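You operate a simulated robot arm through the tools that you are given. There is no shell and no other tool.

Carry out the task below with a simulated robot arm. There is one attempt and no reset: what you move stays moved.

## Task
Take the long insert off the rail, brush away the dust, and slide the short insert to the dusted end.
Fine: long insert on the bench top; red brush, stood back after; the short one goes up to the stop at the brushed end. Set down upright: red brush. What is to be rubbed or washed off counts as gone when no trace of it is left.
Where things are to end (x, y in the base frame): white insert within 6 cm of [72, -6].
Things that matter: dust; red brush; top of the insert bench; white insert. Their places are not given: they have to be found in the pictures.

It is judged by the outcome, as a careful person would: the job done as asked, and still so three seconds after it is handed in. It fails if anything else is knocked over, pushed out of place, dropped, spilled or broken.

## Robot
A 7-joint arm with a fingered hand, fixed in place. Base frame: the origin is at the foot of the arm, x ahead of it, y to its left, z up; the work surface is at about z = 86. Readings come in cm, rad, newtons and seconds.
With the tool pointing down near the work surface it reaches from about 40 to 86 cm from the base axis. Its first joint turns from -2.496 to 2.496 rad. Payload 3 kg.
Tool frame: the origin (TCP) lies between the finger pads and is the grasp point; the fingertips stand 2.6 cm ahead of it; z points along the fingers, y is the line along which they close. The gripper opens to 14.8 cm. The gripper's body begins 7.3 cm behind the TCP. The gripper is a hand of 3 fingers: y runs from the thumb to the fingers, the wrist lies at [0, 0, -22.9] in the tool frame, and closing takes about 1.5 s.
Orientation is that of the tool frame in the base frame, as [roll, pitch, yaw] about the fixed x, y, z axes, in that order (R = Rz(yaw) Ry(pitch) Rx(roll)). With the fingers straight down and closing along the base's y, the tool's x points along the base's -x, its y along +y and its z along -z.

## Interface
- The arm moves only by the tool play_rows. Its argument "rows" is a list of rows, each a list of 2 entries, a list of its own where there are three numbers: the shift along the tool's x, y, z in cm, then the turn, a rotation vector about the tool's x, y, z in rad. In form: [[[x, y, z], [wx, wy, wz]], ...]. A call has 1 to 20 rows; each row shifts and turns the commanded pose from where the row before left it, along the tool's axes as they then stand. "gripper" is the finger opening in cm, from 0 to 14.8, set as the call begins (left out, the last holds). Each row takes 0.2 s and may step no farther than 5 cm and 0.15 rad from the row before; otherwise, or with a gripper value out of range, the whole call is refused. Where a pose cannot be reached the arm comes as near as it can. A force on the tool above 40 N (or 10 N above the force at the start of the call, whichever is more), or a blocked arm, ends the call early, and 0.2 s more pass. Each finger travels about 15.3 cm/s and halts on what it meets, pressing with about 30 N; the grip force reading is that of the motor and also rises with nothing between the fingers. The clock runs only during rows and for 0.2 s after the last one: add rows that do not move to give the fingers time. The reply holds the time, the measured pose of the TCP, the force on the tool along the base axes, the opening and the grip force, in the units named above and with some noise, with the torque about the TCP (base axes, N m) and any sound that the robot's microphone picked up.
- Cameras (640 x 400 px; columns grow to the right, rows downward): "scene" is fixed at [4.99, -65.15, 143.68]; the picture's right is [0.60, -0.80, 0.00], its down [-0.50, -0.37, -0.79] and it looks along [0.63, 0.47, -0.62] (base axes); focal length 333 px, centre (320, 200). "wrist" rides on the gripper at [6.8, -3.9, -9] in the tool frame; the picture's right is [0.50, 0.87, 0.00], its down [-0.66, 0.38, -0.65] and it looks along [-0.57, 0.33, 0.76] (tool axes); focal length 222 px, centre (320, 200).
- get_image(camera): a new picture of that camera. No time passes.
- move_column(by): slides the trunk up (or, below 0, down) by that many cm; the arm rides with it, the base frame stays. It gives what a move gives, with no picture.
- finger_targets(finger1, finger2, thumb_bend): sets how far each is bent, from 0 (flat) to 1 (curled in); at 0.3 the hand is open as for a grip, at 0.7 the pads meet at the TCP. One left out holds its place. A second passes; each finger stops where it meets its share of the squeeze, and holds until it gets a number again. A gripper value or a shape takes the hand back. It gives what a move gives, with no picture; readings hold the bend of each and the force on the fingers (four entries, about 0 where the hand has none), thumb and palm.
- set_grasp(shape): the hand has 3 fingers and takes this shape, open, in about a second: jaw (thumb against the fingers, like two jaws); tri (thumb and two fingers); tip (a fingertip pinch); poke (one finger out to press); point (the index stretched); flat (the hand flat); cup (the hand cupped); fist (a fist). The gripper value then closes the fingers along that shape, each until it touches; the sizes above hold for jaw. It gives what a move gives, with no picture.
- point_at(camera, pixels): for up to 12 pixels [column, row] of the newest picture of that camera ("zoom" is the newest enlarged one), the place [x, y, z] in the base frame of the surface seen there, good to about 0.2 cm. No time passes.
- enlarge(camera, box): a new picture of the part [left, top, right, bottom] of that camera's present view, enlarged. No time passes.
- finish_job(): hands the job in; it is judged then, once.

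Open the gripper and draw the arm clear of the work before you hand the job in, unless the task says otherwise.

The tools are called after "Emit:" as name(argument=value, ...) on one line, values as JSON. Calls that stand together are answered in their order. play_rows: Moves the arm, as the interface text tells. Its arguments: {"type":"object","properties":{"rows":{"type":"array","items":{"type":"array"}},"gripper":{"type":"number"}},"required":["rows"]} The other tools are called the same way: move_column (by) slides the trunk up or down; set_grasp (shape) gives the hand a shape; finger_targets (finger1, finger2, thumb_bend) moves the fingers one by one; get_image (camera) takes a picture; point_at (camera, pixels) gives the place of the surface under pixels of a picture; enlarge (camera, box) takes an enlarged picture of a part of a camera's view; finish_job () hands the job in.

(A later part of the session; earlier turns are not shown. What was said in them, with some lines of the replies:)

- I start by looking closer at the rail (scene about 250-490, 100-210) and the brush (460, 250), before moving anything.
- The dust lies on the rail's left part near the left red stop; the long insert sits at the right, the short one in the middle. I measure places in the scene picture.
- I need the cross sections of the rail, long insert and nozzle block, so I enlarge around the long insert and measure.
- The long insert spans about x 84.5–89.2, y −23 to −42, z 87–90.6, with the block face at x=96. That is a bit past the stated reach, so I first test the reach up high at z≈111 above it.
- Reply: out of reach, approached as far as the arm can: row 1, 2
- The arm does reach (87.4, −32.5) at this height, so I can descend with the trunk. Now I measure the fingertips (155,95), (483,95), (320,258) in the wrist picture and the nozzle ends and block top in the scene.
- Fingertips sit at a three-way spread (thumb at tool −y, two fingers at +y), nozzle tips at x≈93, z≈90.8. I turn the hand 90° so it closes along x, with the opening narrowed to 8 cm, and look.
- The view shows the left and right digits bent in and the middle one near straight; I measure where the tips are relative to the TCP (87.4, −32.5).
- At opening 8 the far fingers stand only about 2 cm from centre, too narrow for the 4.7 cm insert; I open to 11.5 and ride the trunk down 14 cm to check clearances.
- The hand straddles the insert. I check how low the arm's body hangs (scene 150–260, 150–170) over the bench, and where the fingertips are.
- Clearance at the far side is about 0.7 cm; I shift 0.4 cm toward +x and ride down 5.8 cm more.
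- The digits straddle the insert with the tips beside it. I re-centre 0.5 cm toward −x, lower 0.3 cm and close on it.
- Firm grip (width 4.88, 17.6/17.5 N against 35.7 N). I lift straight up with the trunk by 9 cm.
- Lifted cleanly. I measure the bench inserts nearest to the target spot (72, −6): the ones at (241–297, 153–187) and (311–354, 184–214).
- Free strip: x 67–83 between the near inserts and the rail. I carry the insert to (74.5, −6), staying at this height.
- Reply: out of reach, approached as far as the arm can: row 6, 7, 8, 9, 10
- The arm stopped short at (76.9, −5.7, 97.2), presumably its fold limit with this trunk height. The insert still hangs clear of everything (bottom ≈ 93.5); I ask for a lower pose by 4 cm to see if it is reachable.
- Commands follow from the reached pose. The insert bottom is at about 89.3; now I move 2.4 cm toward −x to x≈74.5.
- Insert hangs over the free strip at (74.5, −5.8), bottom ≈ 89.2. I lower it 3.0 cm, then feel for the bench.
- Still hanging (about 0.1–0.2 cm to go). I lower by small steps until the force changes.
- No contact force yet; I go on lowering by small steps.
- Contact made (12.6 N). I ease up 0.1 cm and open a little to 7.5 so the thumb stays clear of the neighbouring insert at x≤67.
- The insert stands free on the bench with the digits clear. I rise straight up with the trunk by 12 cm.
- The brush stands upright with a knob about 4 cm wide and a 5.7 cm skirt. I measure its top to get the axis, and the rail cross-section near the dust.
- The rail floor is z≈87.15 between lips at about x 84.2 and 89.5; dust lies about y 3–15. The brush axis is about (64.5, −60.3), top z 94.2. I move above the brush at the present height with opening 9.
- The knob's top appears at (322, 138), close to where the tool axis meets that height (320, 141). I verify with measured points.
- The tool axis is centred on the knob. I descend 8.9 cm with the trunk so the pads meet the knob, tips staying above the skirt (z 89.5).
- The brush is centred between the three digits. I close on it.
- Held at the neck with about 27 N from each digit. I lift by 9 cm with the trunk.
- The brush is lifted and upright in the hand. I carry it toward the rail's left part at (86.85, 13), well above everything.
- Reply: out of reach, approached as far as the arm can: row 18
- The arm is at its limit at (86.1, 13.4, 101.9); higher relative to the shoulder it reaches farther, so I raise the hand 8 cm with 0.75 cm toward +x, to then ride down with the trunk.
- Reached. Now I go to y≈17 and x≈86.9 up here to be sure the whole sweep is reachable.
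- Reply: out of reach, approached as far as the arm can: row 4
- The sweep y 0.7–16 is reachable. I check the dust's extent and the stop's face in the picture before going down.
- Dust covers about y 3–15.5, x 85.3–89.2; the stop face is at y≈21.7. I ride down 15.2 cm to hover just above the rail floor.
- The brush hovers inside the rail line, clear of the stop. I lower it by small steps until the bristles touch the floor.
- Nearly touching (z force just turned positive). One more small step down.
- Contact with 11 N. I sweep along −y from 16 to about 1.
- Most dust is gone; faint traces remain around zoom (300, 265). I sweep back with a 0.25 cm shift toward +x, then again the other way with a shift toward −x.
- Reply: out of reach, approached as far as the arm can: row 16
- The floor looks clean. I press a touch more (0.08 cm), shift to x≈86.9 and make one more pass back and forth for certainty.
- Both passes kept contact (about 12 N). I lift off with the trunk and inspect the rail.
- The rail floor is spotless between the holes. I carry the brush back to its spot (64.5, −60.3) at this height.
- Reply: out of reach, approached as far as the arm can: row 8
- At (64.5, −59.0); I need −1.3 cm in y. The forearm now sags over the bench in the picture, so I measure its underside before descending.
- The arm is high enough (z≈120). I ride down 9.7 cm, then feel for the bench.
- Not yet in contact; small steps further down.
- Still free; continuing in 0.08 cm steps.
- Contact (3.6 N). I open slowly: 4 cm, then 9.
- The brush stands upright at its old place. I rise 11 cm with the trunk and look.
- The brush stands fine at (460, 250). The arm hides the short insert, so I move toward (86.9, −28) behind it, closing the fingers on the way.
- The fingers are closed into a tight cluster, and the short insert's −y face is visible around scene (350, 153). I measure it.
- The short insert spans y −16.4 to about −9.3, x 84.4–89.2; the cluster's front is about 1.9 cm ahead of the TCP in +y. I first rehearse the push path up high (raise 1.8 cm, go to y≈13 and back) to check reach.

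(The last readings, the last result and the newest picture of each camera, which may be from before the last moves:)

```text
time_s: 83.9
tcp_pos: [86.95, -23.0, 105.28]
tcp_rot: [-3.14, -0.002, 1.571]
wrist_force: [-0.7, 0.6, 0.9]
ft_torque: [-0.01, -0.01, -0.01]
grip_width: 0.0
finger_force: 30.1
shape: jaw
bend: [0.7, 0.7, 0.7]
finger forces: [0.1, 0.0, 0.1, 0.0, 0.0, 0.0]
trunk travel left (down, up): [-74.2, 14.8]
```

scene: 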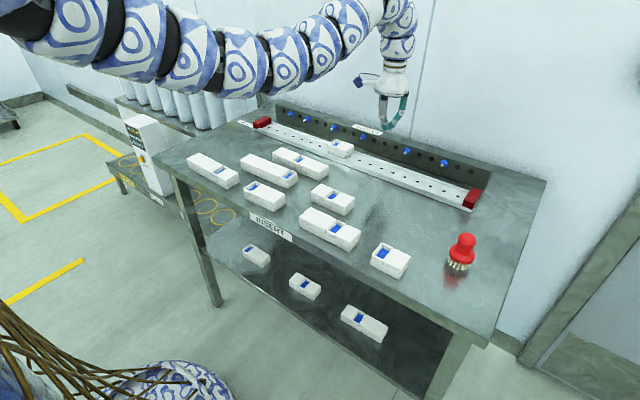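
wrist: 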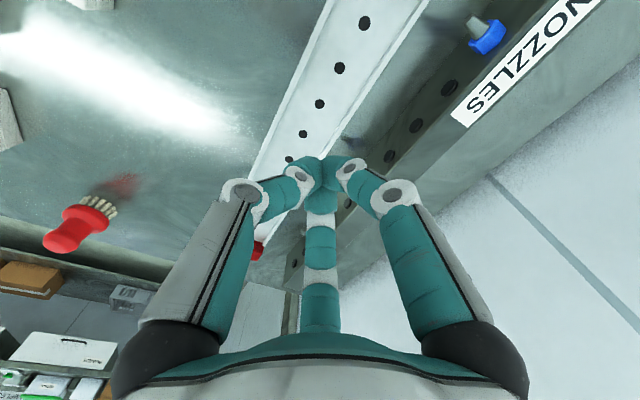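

The whole path is reachable. At y=−23, behind the insert, I ride down 14 cm.

Emit:
move_column(by=-14)

Emit:
enlarge(camera="scene", box=[310, 90, 422, 180])

Emit:
get_image(camera="wrist")

```text
time_s: 85.6
tcp_pos: [86.9, -22.89, 91.34]
tcp_rot: [3.142, 0.0, 1.57]
wrist_force: [0.2, 0.1, -0.2]
ft_torque: [0.04, 0.0, -0.04]
grip_width: 0.0
finger_force: 30.2
shape: jaw
bend: [0.7, 0.7, 0.7]
finger forces: [0.0, 0.0, 0.0, 0.0, 0.0, 0.0]
trunk travel left (down, up): [-60.2, 28.8]
```

```text
4.44 times, centred on (366, 135) of scene
```

zoom: 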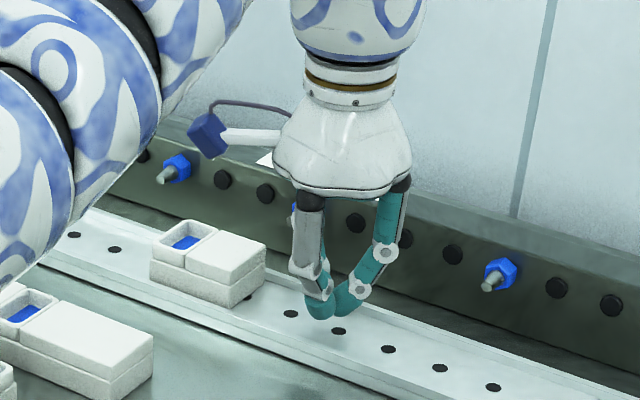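

```text
taken
```

wrist: 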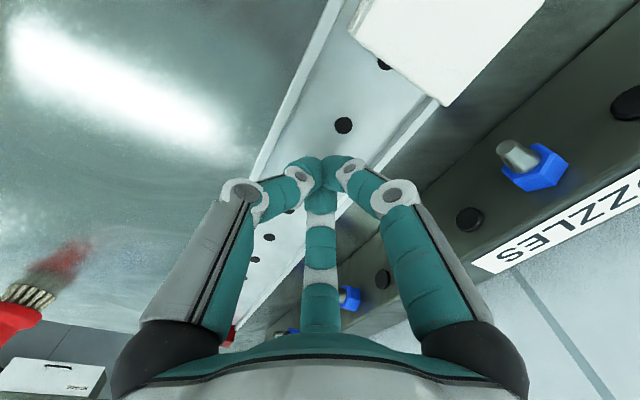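

The closed cluster is centred in the rail behind the insert. I lower 0.6 cm and approach until contact (expected at TCP y≈−18.5).

Emit:
play_rows(rows=[[[0, 0, 0.6], [0, 0, 0]], [[1, 0, 0], [0, 0, 0]], [[1, 0, 0], [0, 0, 0]], [[1, 0, 0], [0, 0, 0]], [[0.7, 0, 0], [0, 0, 0]], [[0.7, 0, 0], [0, 0, 0]], [[0.7, 0, 0], [0, 0, 0]], [[0, 0, 0], [0, 0, 0]]])

Emit:
enlarge(camera="scene", box=[310, 90, 422, 180])

Emit:
get_image(camera="wrist")

```text
time_s: 87.4
tcp_pos: [87.03, -17.7, 90.59]
tcp_rot: [-3.141, -0.001, 1.571]
wrist_force: [-0.1, -0.6, 0.7]
ft_torque: [0.0, -0.03, 0.01]
grip_width: 0.0
finger_force: 30.2
shape: jaw
bend: [0.7, 0.7, 0.7]
finger forces: [0.4, 0.0, 0.0, 0.1, 0.1, 0.0]
trunk travel left (down, up): [-60.2, 28.8]
```

```text
4.44 times, centred on (366, 135) of scene
```

zoom: 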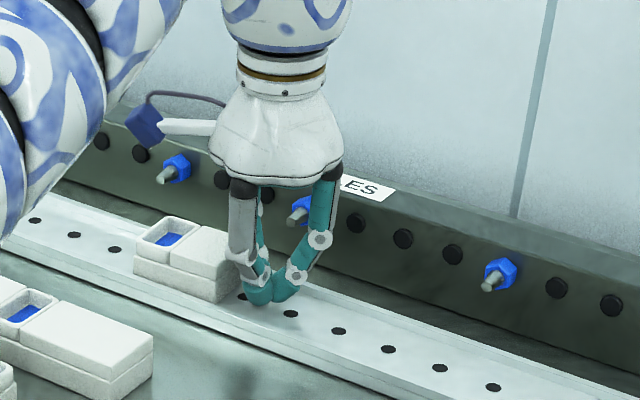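

```text
taken
```

wrist: 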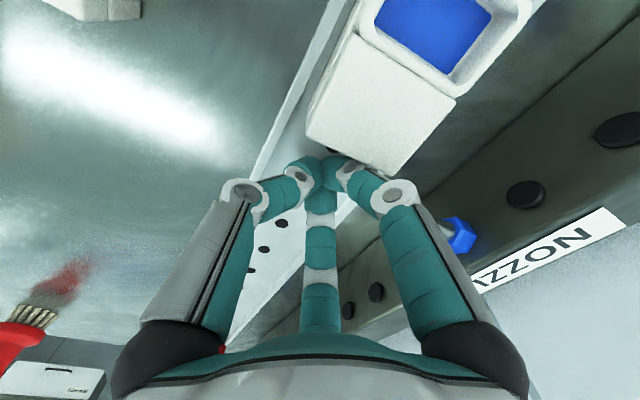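

Contact, the insert slides (only ~0.6 N). I back off 0.3, shift 0.6 cm toward −x to push nearer the middle, and push on slowly.

Emit:
play_rows(rows=[[[-0.4, 0, 0], [0, 0, 0]], [[0, -0.6, 0], [0, 0, 0]], [[0.5, 0, 0], [0, 0, 0]], [[0.8, 0, 0], [0, 0, 0]], [[1, 0, 0], [0, 0, 0]], [[1, 0, 0], [0, 0, 0]], [[1, 0, 0], [0, 0, 0]], [[1, 0, 0], [0, 0, 0]], [[1, 0, 0], [0, 0, 0]], [[1, 0, 0], [0, 0, 0]], [[1, 0, 0], [0, 0, 0]], [[1, 0, 0], [0, 0, 0]], [[1, 0, 0], [0, 0, 0]], [[1, 0, 0], [0, 0, 0]], [[1, 0, 0], [0, 0, 0]], [[0, 0, 0], [0, 0, 0]]])

Emit:
get_image(camera="scene")

Emit:
get_image(camera="wrist")

```text
time_s: 90.8
tcp_pos: [86.35, -5.89, 90.57]
tcp_rot: [-3.142, 0.0, 1.571]
wrist_force: [0.4, -0.6, 0.4]
ft_torque: [0.0, 0.01, -0.03]
grip_width: 0.0
finger_force: 30.1
shape: jaw
bend: [0.7, 0.7, 0.7]
finger forces: [0.7, 0.0, 0.0, 0.0, 0.1, 0.0]
trunk travel left (down, up): [-60.2, 28.8]
```

```text
taken
```

scene: 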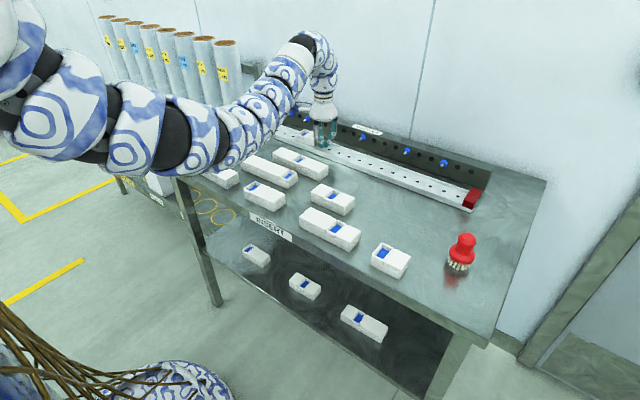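

```text
taken
```

wrist: 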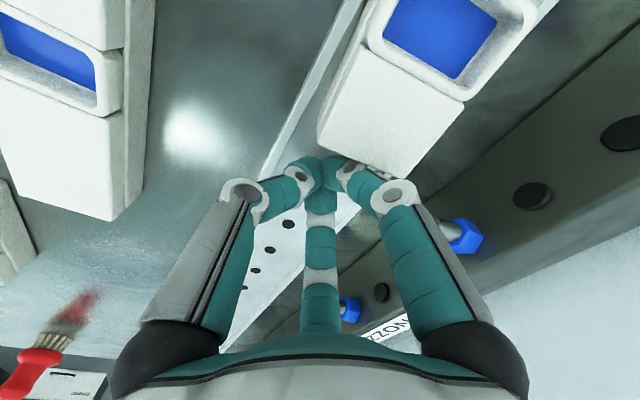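

The insert slides along squarely in the rail. I push on by 15 cm to y≈9.

Emit:
play_rows(rows=[[[1, 0, 0], [0, 0, 0]], [[1, 0, 0], [0, 0, 0]], [[1, 0, 0], [0, 0, 0]], [[1, 0, 0], [0, 0, 0]], [[1, 0, 0], [0, 0, 0]], [[1, 0, 0], [0, 0, 0]], [[1, 0, 0], [0, 0, 0]], [[1, 0, 0], [0, 0, 0]], [[1, 0, 0], [0, 0, 0]], [[1, 0, 0], [0, 0, 0]], [[1, 0, 0], [0, 0, 0]], [[1, 0, 0], [0, 0, 0]], [[1, 0, 0], [0, 0, 0]], [[1, 0, 0], [0, 0, 0]], [[1, 0, 0], [0, 0, 0]], [[0, 0, 0], [0, 0, 0]]])

Emit:
get_image(camera="wrist")

Emit:
enlarge(camera="scene", box=[240, 70, 352, 160])

```text
time_s: 94.2
tcp_pos: [86.42, 9.25, 90.49]
tcp_rot: [3.141, 0.0, 1.572]
wrist_force: [-1.1, -0.7, -0.5]
ft_torque: [0.0, -0.01, 0.01]
grip_width: 0.0
finger_force: 29.7
shape: jaw
bend: [0.7, 0.7, 0.7]
finger forces: [0.3, 0.0, 0.0, 0.0, 0.0, 0.0]
trunk travel left (down, up): [-60.2, 28.8]
```

```text
taken
```

wrist: 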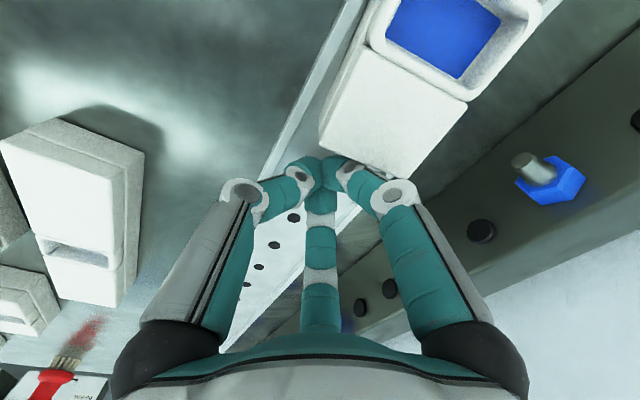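

```text
4.44 times, centred on (296, 115) of scene
```

zoom: 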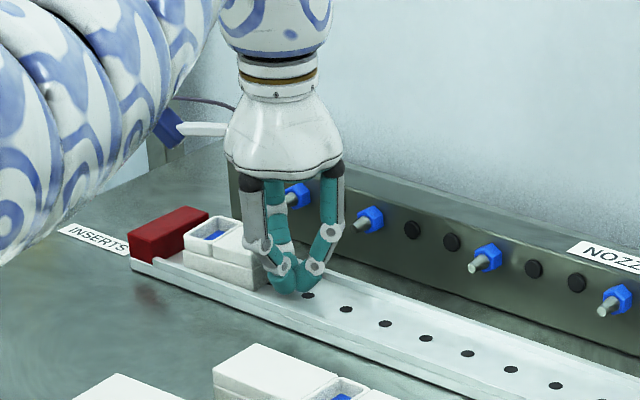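

A gap of roughly 3 cm to the red stop remains. I push in 0.4 cm steps.

Emit:
play_rows(rows=[[[0.4, 0, 0], [0, 0, 0]], [[0.4, 0, 0], [0, 0, 0]], [[0.4, 0, 0], [0, 0, 0]], [[0.4, 0, 0], [0, 0, 0]], [[0.4, 0, 0], [0, 0, 0]], [[0.4, 0, 0], [0, 0, 0]], [[0, 0, 0], [0, 0, 0]]])

Emit:
enlarge(camera="scene", box=[250, 100, 314, 150])

```text
time_s: 95.8
tcp_pos: [86.37, 11.5, 90.68]
tcp_rot: [3.14, 0.0, 1.572]
wrist_force: [1.0, -1.3, 0.6]
ft_torque: [0.05, 0.01, -0.04]
grip_width: 0.0
finger_force: 29.7
shape: jaw
bend: [0.7, 0.7, 0.7]
finger forces: [0.9, 0.1, 0.1, 0.0, 0.1, 0.0]
trunk travel left (down, up): [-60.2, 28.8]
```

```text
8.00 times, centred on (282, 125) of scene
```

zoom: 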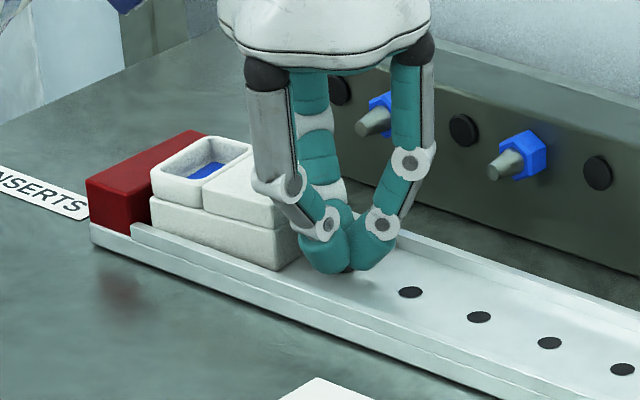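

Close to the stop now. I continue with 0.2 cm steps until the force rises.

Emit:
play_rows(rows=[[[0.2, 0, 0], [0, 0, 0]], [[0.2, 0, 0], [0, 0, 0]], [[0.2, 0, 0], [0, 0, 0]], [[0.2, 0, 0], [0, 0, 0]], [[0, 0, 0], [0, 0, 0]]])

Emit:
enlarge(camera="scene", box=[250, 100, 314, 150])

```text
time_s: 97.0
tcp_pos: [86.4, 12.23, 90.77]
tcp_rot: [3.14, -0.001, 1.57]
wrist_force: [-3.3, -20.2, 4.9]
ft_torque: [0.09, -0.02, -0.16]
grip_width: 0.0
finger_force: 30.1
shape: jaw
bend: [0.7, 0.7, 0.7]
finger forces: [20.3, 0.0, 0.0, 0.0, 0.0, 0.0]
trunk travel left (down, up): [-60.2, 28.8]
```

```text
8.00 times, centred on (282, 125) of scene
```

zoom: 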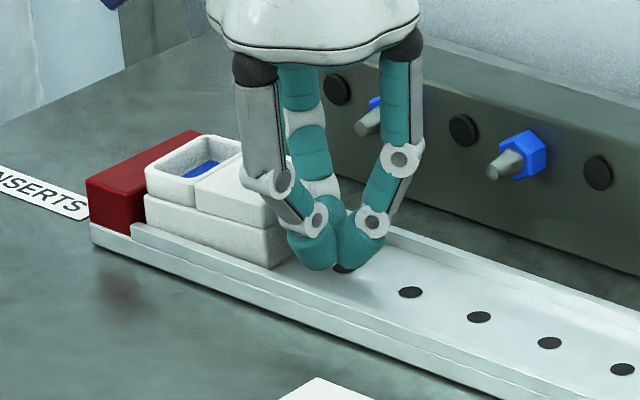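

The force of 20 N shows the insert is hard up against the red stop. I back off and rise with the trunk.

Emit:
play_rows(rows=[[[-0.3, 0, 0], [0, 0, 0]], [[-1, 0, 0], [0, 0, 0]], [[-1, 0, 0], [0, 0, 0]], [[-1, 0, 0], [0, 0, 0]], [[0, 0, 0], [0, 0, 0]]])

Emit:
move_column(by=16)

Emit:
enlarge(camera="scene", box=[250, 100, 330, 150])

Emit:
get_image(camera="wrist")

Emit:
get_image(camera="scene")

```text
time_s: 98.2
tcp_pos: [86.4, 9.03, 90.55]
tcp_rot: [-3.142, -0.001, 1.57]
wrist_force: [1.4, -0.5, -0.5]
ft_torque: [0.04, 0.04, 0.02]
grip_width: 0.0
finger_force: 29.9
shape: jaw
bend: [0.7, 0.7, 0.7]
finger forces: [0.1, 0.0, 0.0, 0.1, 0.0, 0.0]
trunk travel left (down, up): [-60.2, 28.8]
```

```text
time_s: 100.0
tcp_pos: [86.41, 9.0, 106.52]
tcp_rot: [-3.141, 0.0, 1.572]
wrist_force: [0.7, -1.0, 0.4]
ft_torque: [0.02, 0.04, 0.0]
grip_width: 0.0
finger_force: 30.0
shape: jaw
bend: [0.7, 0.7, 0.7]
finger forces: [0.0, 0.0, 0.0, 0.0, 0.1, 0.0]
trunk travel left (down, up): [-76.2, 12.8]
```

```text
8.00 times, centred on (290, 125) of scene
```

zoom: 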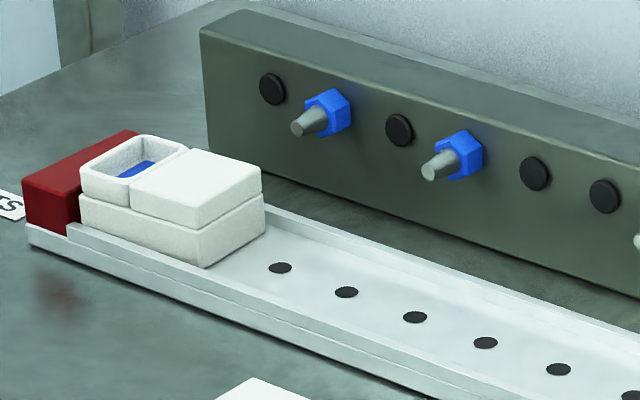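

```text
taken
```

wrist: 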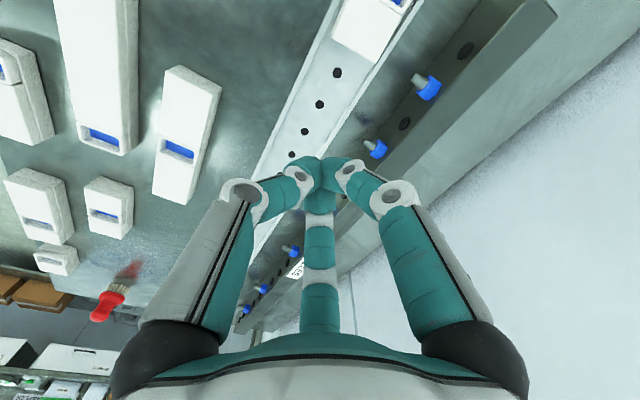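

```text
taken
```

scene: 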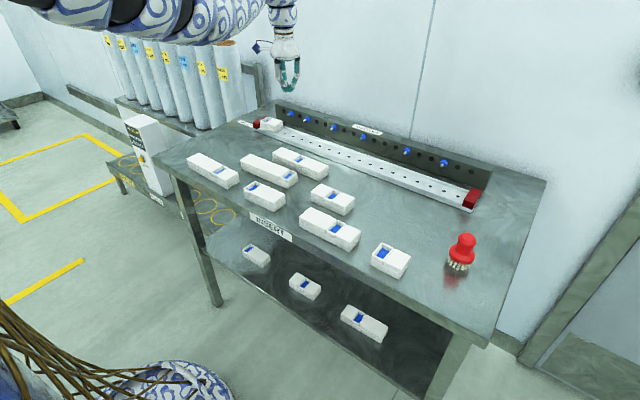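

The short insert touches the red stop. I check the long insert's place and the rest of the rail, and open the hand while up and clear.

Emit:
play_rows(rows=[[[0, 0, -1], [0, 0, 0]], [[0, 0, -1], [0, 0, 0]], [[0, -2, 0], [0, 0, 0]], [[0, -2, 0], [0, 0, 0]], [[0, 0, 0], [0, 0, 0]], [[0, 0, 0], [0, 0, 0]]], gripper=14)

Emit:
enlarge(camera="scene", box=[260, 115, 372, 190])

Emit:
point_at(camera="scene", pixels=[[278, 152], [284, 149], [325, 167], [318, 177], [300, 160], [274, 156]])

Emit:
enlarge(camera="scene", box=[400, 210, 528, 290])

```text
time_s: 101.4
tcp_pos: [82.46, 9.1, 108.63]
tcp_rot: [-3.141, -0.001, 1.571]
wrist_force: [-0.3, -0.4, -0.2]
ft_torque: [-0.01, -0.01, -0.02]
grip_width: 13.99
finger_force: 0.1
shape: jaw
bend: [0.27, 0.27, 0.29]
finger forces: [0.1, 0.0, 0.1, 0.0, 0.0, 0.0]
trunk travel left (down, up): [-76.2, 12.8]
```

```text
5.33 times, centred on (316, 152) of scene
```

zoom: 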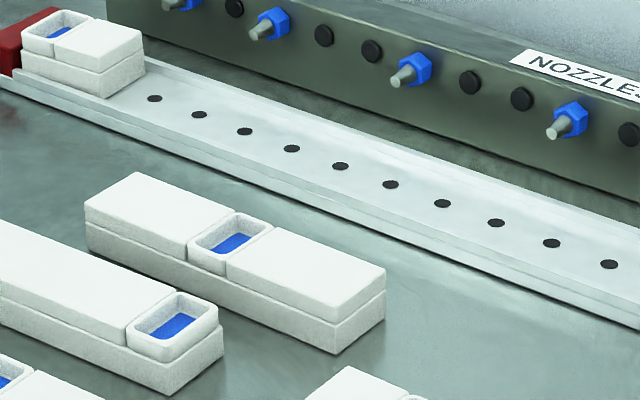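

```text
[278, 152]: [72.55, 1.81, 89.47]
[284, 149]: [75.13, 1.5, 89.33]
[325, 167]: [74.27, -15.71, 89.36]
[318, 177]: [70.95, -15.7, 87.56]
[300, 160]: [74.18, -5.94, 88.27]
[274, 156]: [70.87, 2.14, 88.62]
```

```text
5.00 times, centred on (464, 250) of scene
```

zoom: 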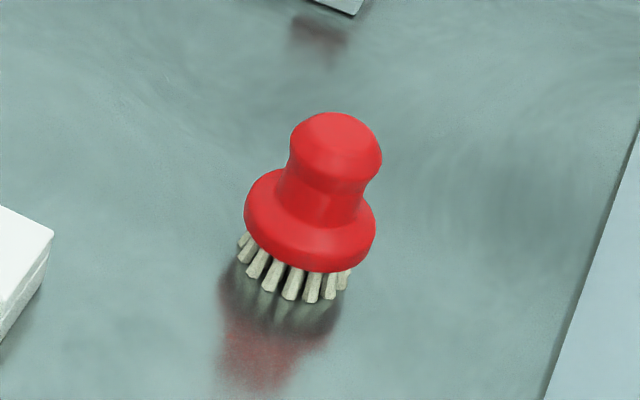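

All is in place. The long insert lies on the bench with its centre near (73, −6.5), and the rail floor is clean. The short insert is up against the stop, and the brush stands where it was. The hand is open and clear, so I hand the job in.

Emit:
finish_job()

```text
The job is handed in.
```

The job is handed in, and the last pictures show every part of it done. I have not seen the judging result.

- **Long insert:** it is off the rail and flat on the bench top, with its centre near (73, −6.5), inside the 6 cm allowed around (72, −6).
- **Dust:** the rail floor at the dusted end was brushed in several passes, and no trace shows in the enlarged pictures.
- **Short insert:** it was slid along the rail until it met the red stop at the brushed end; the push force rose to about 20 N there.
- **Red brush:** it is standing upright back at its starting place, near (64.5, −60).

I saw nothing else moved or knocked over. The gripper was open and the arm raised clear of the bench at hand-in.
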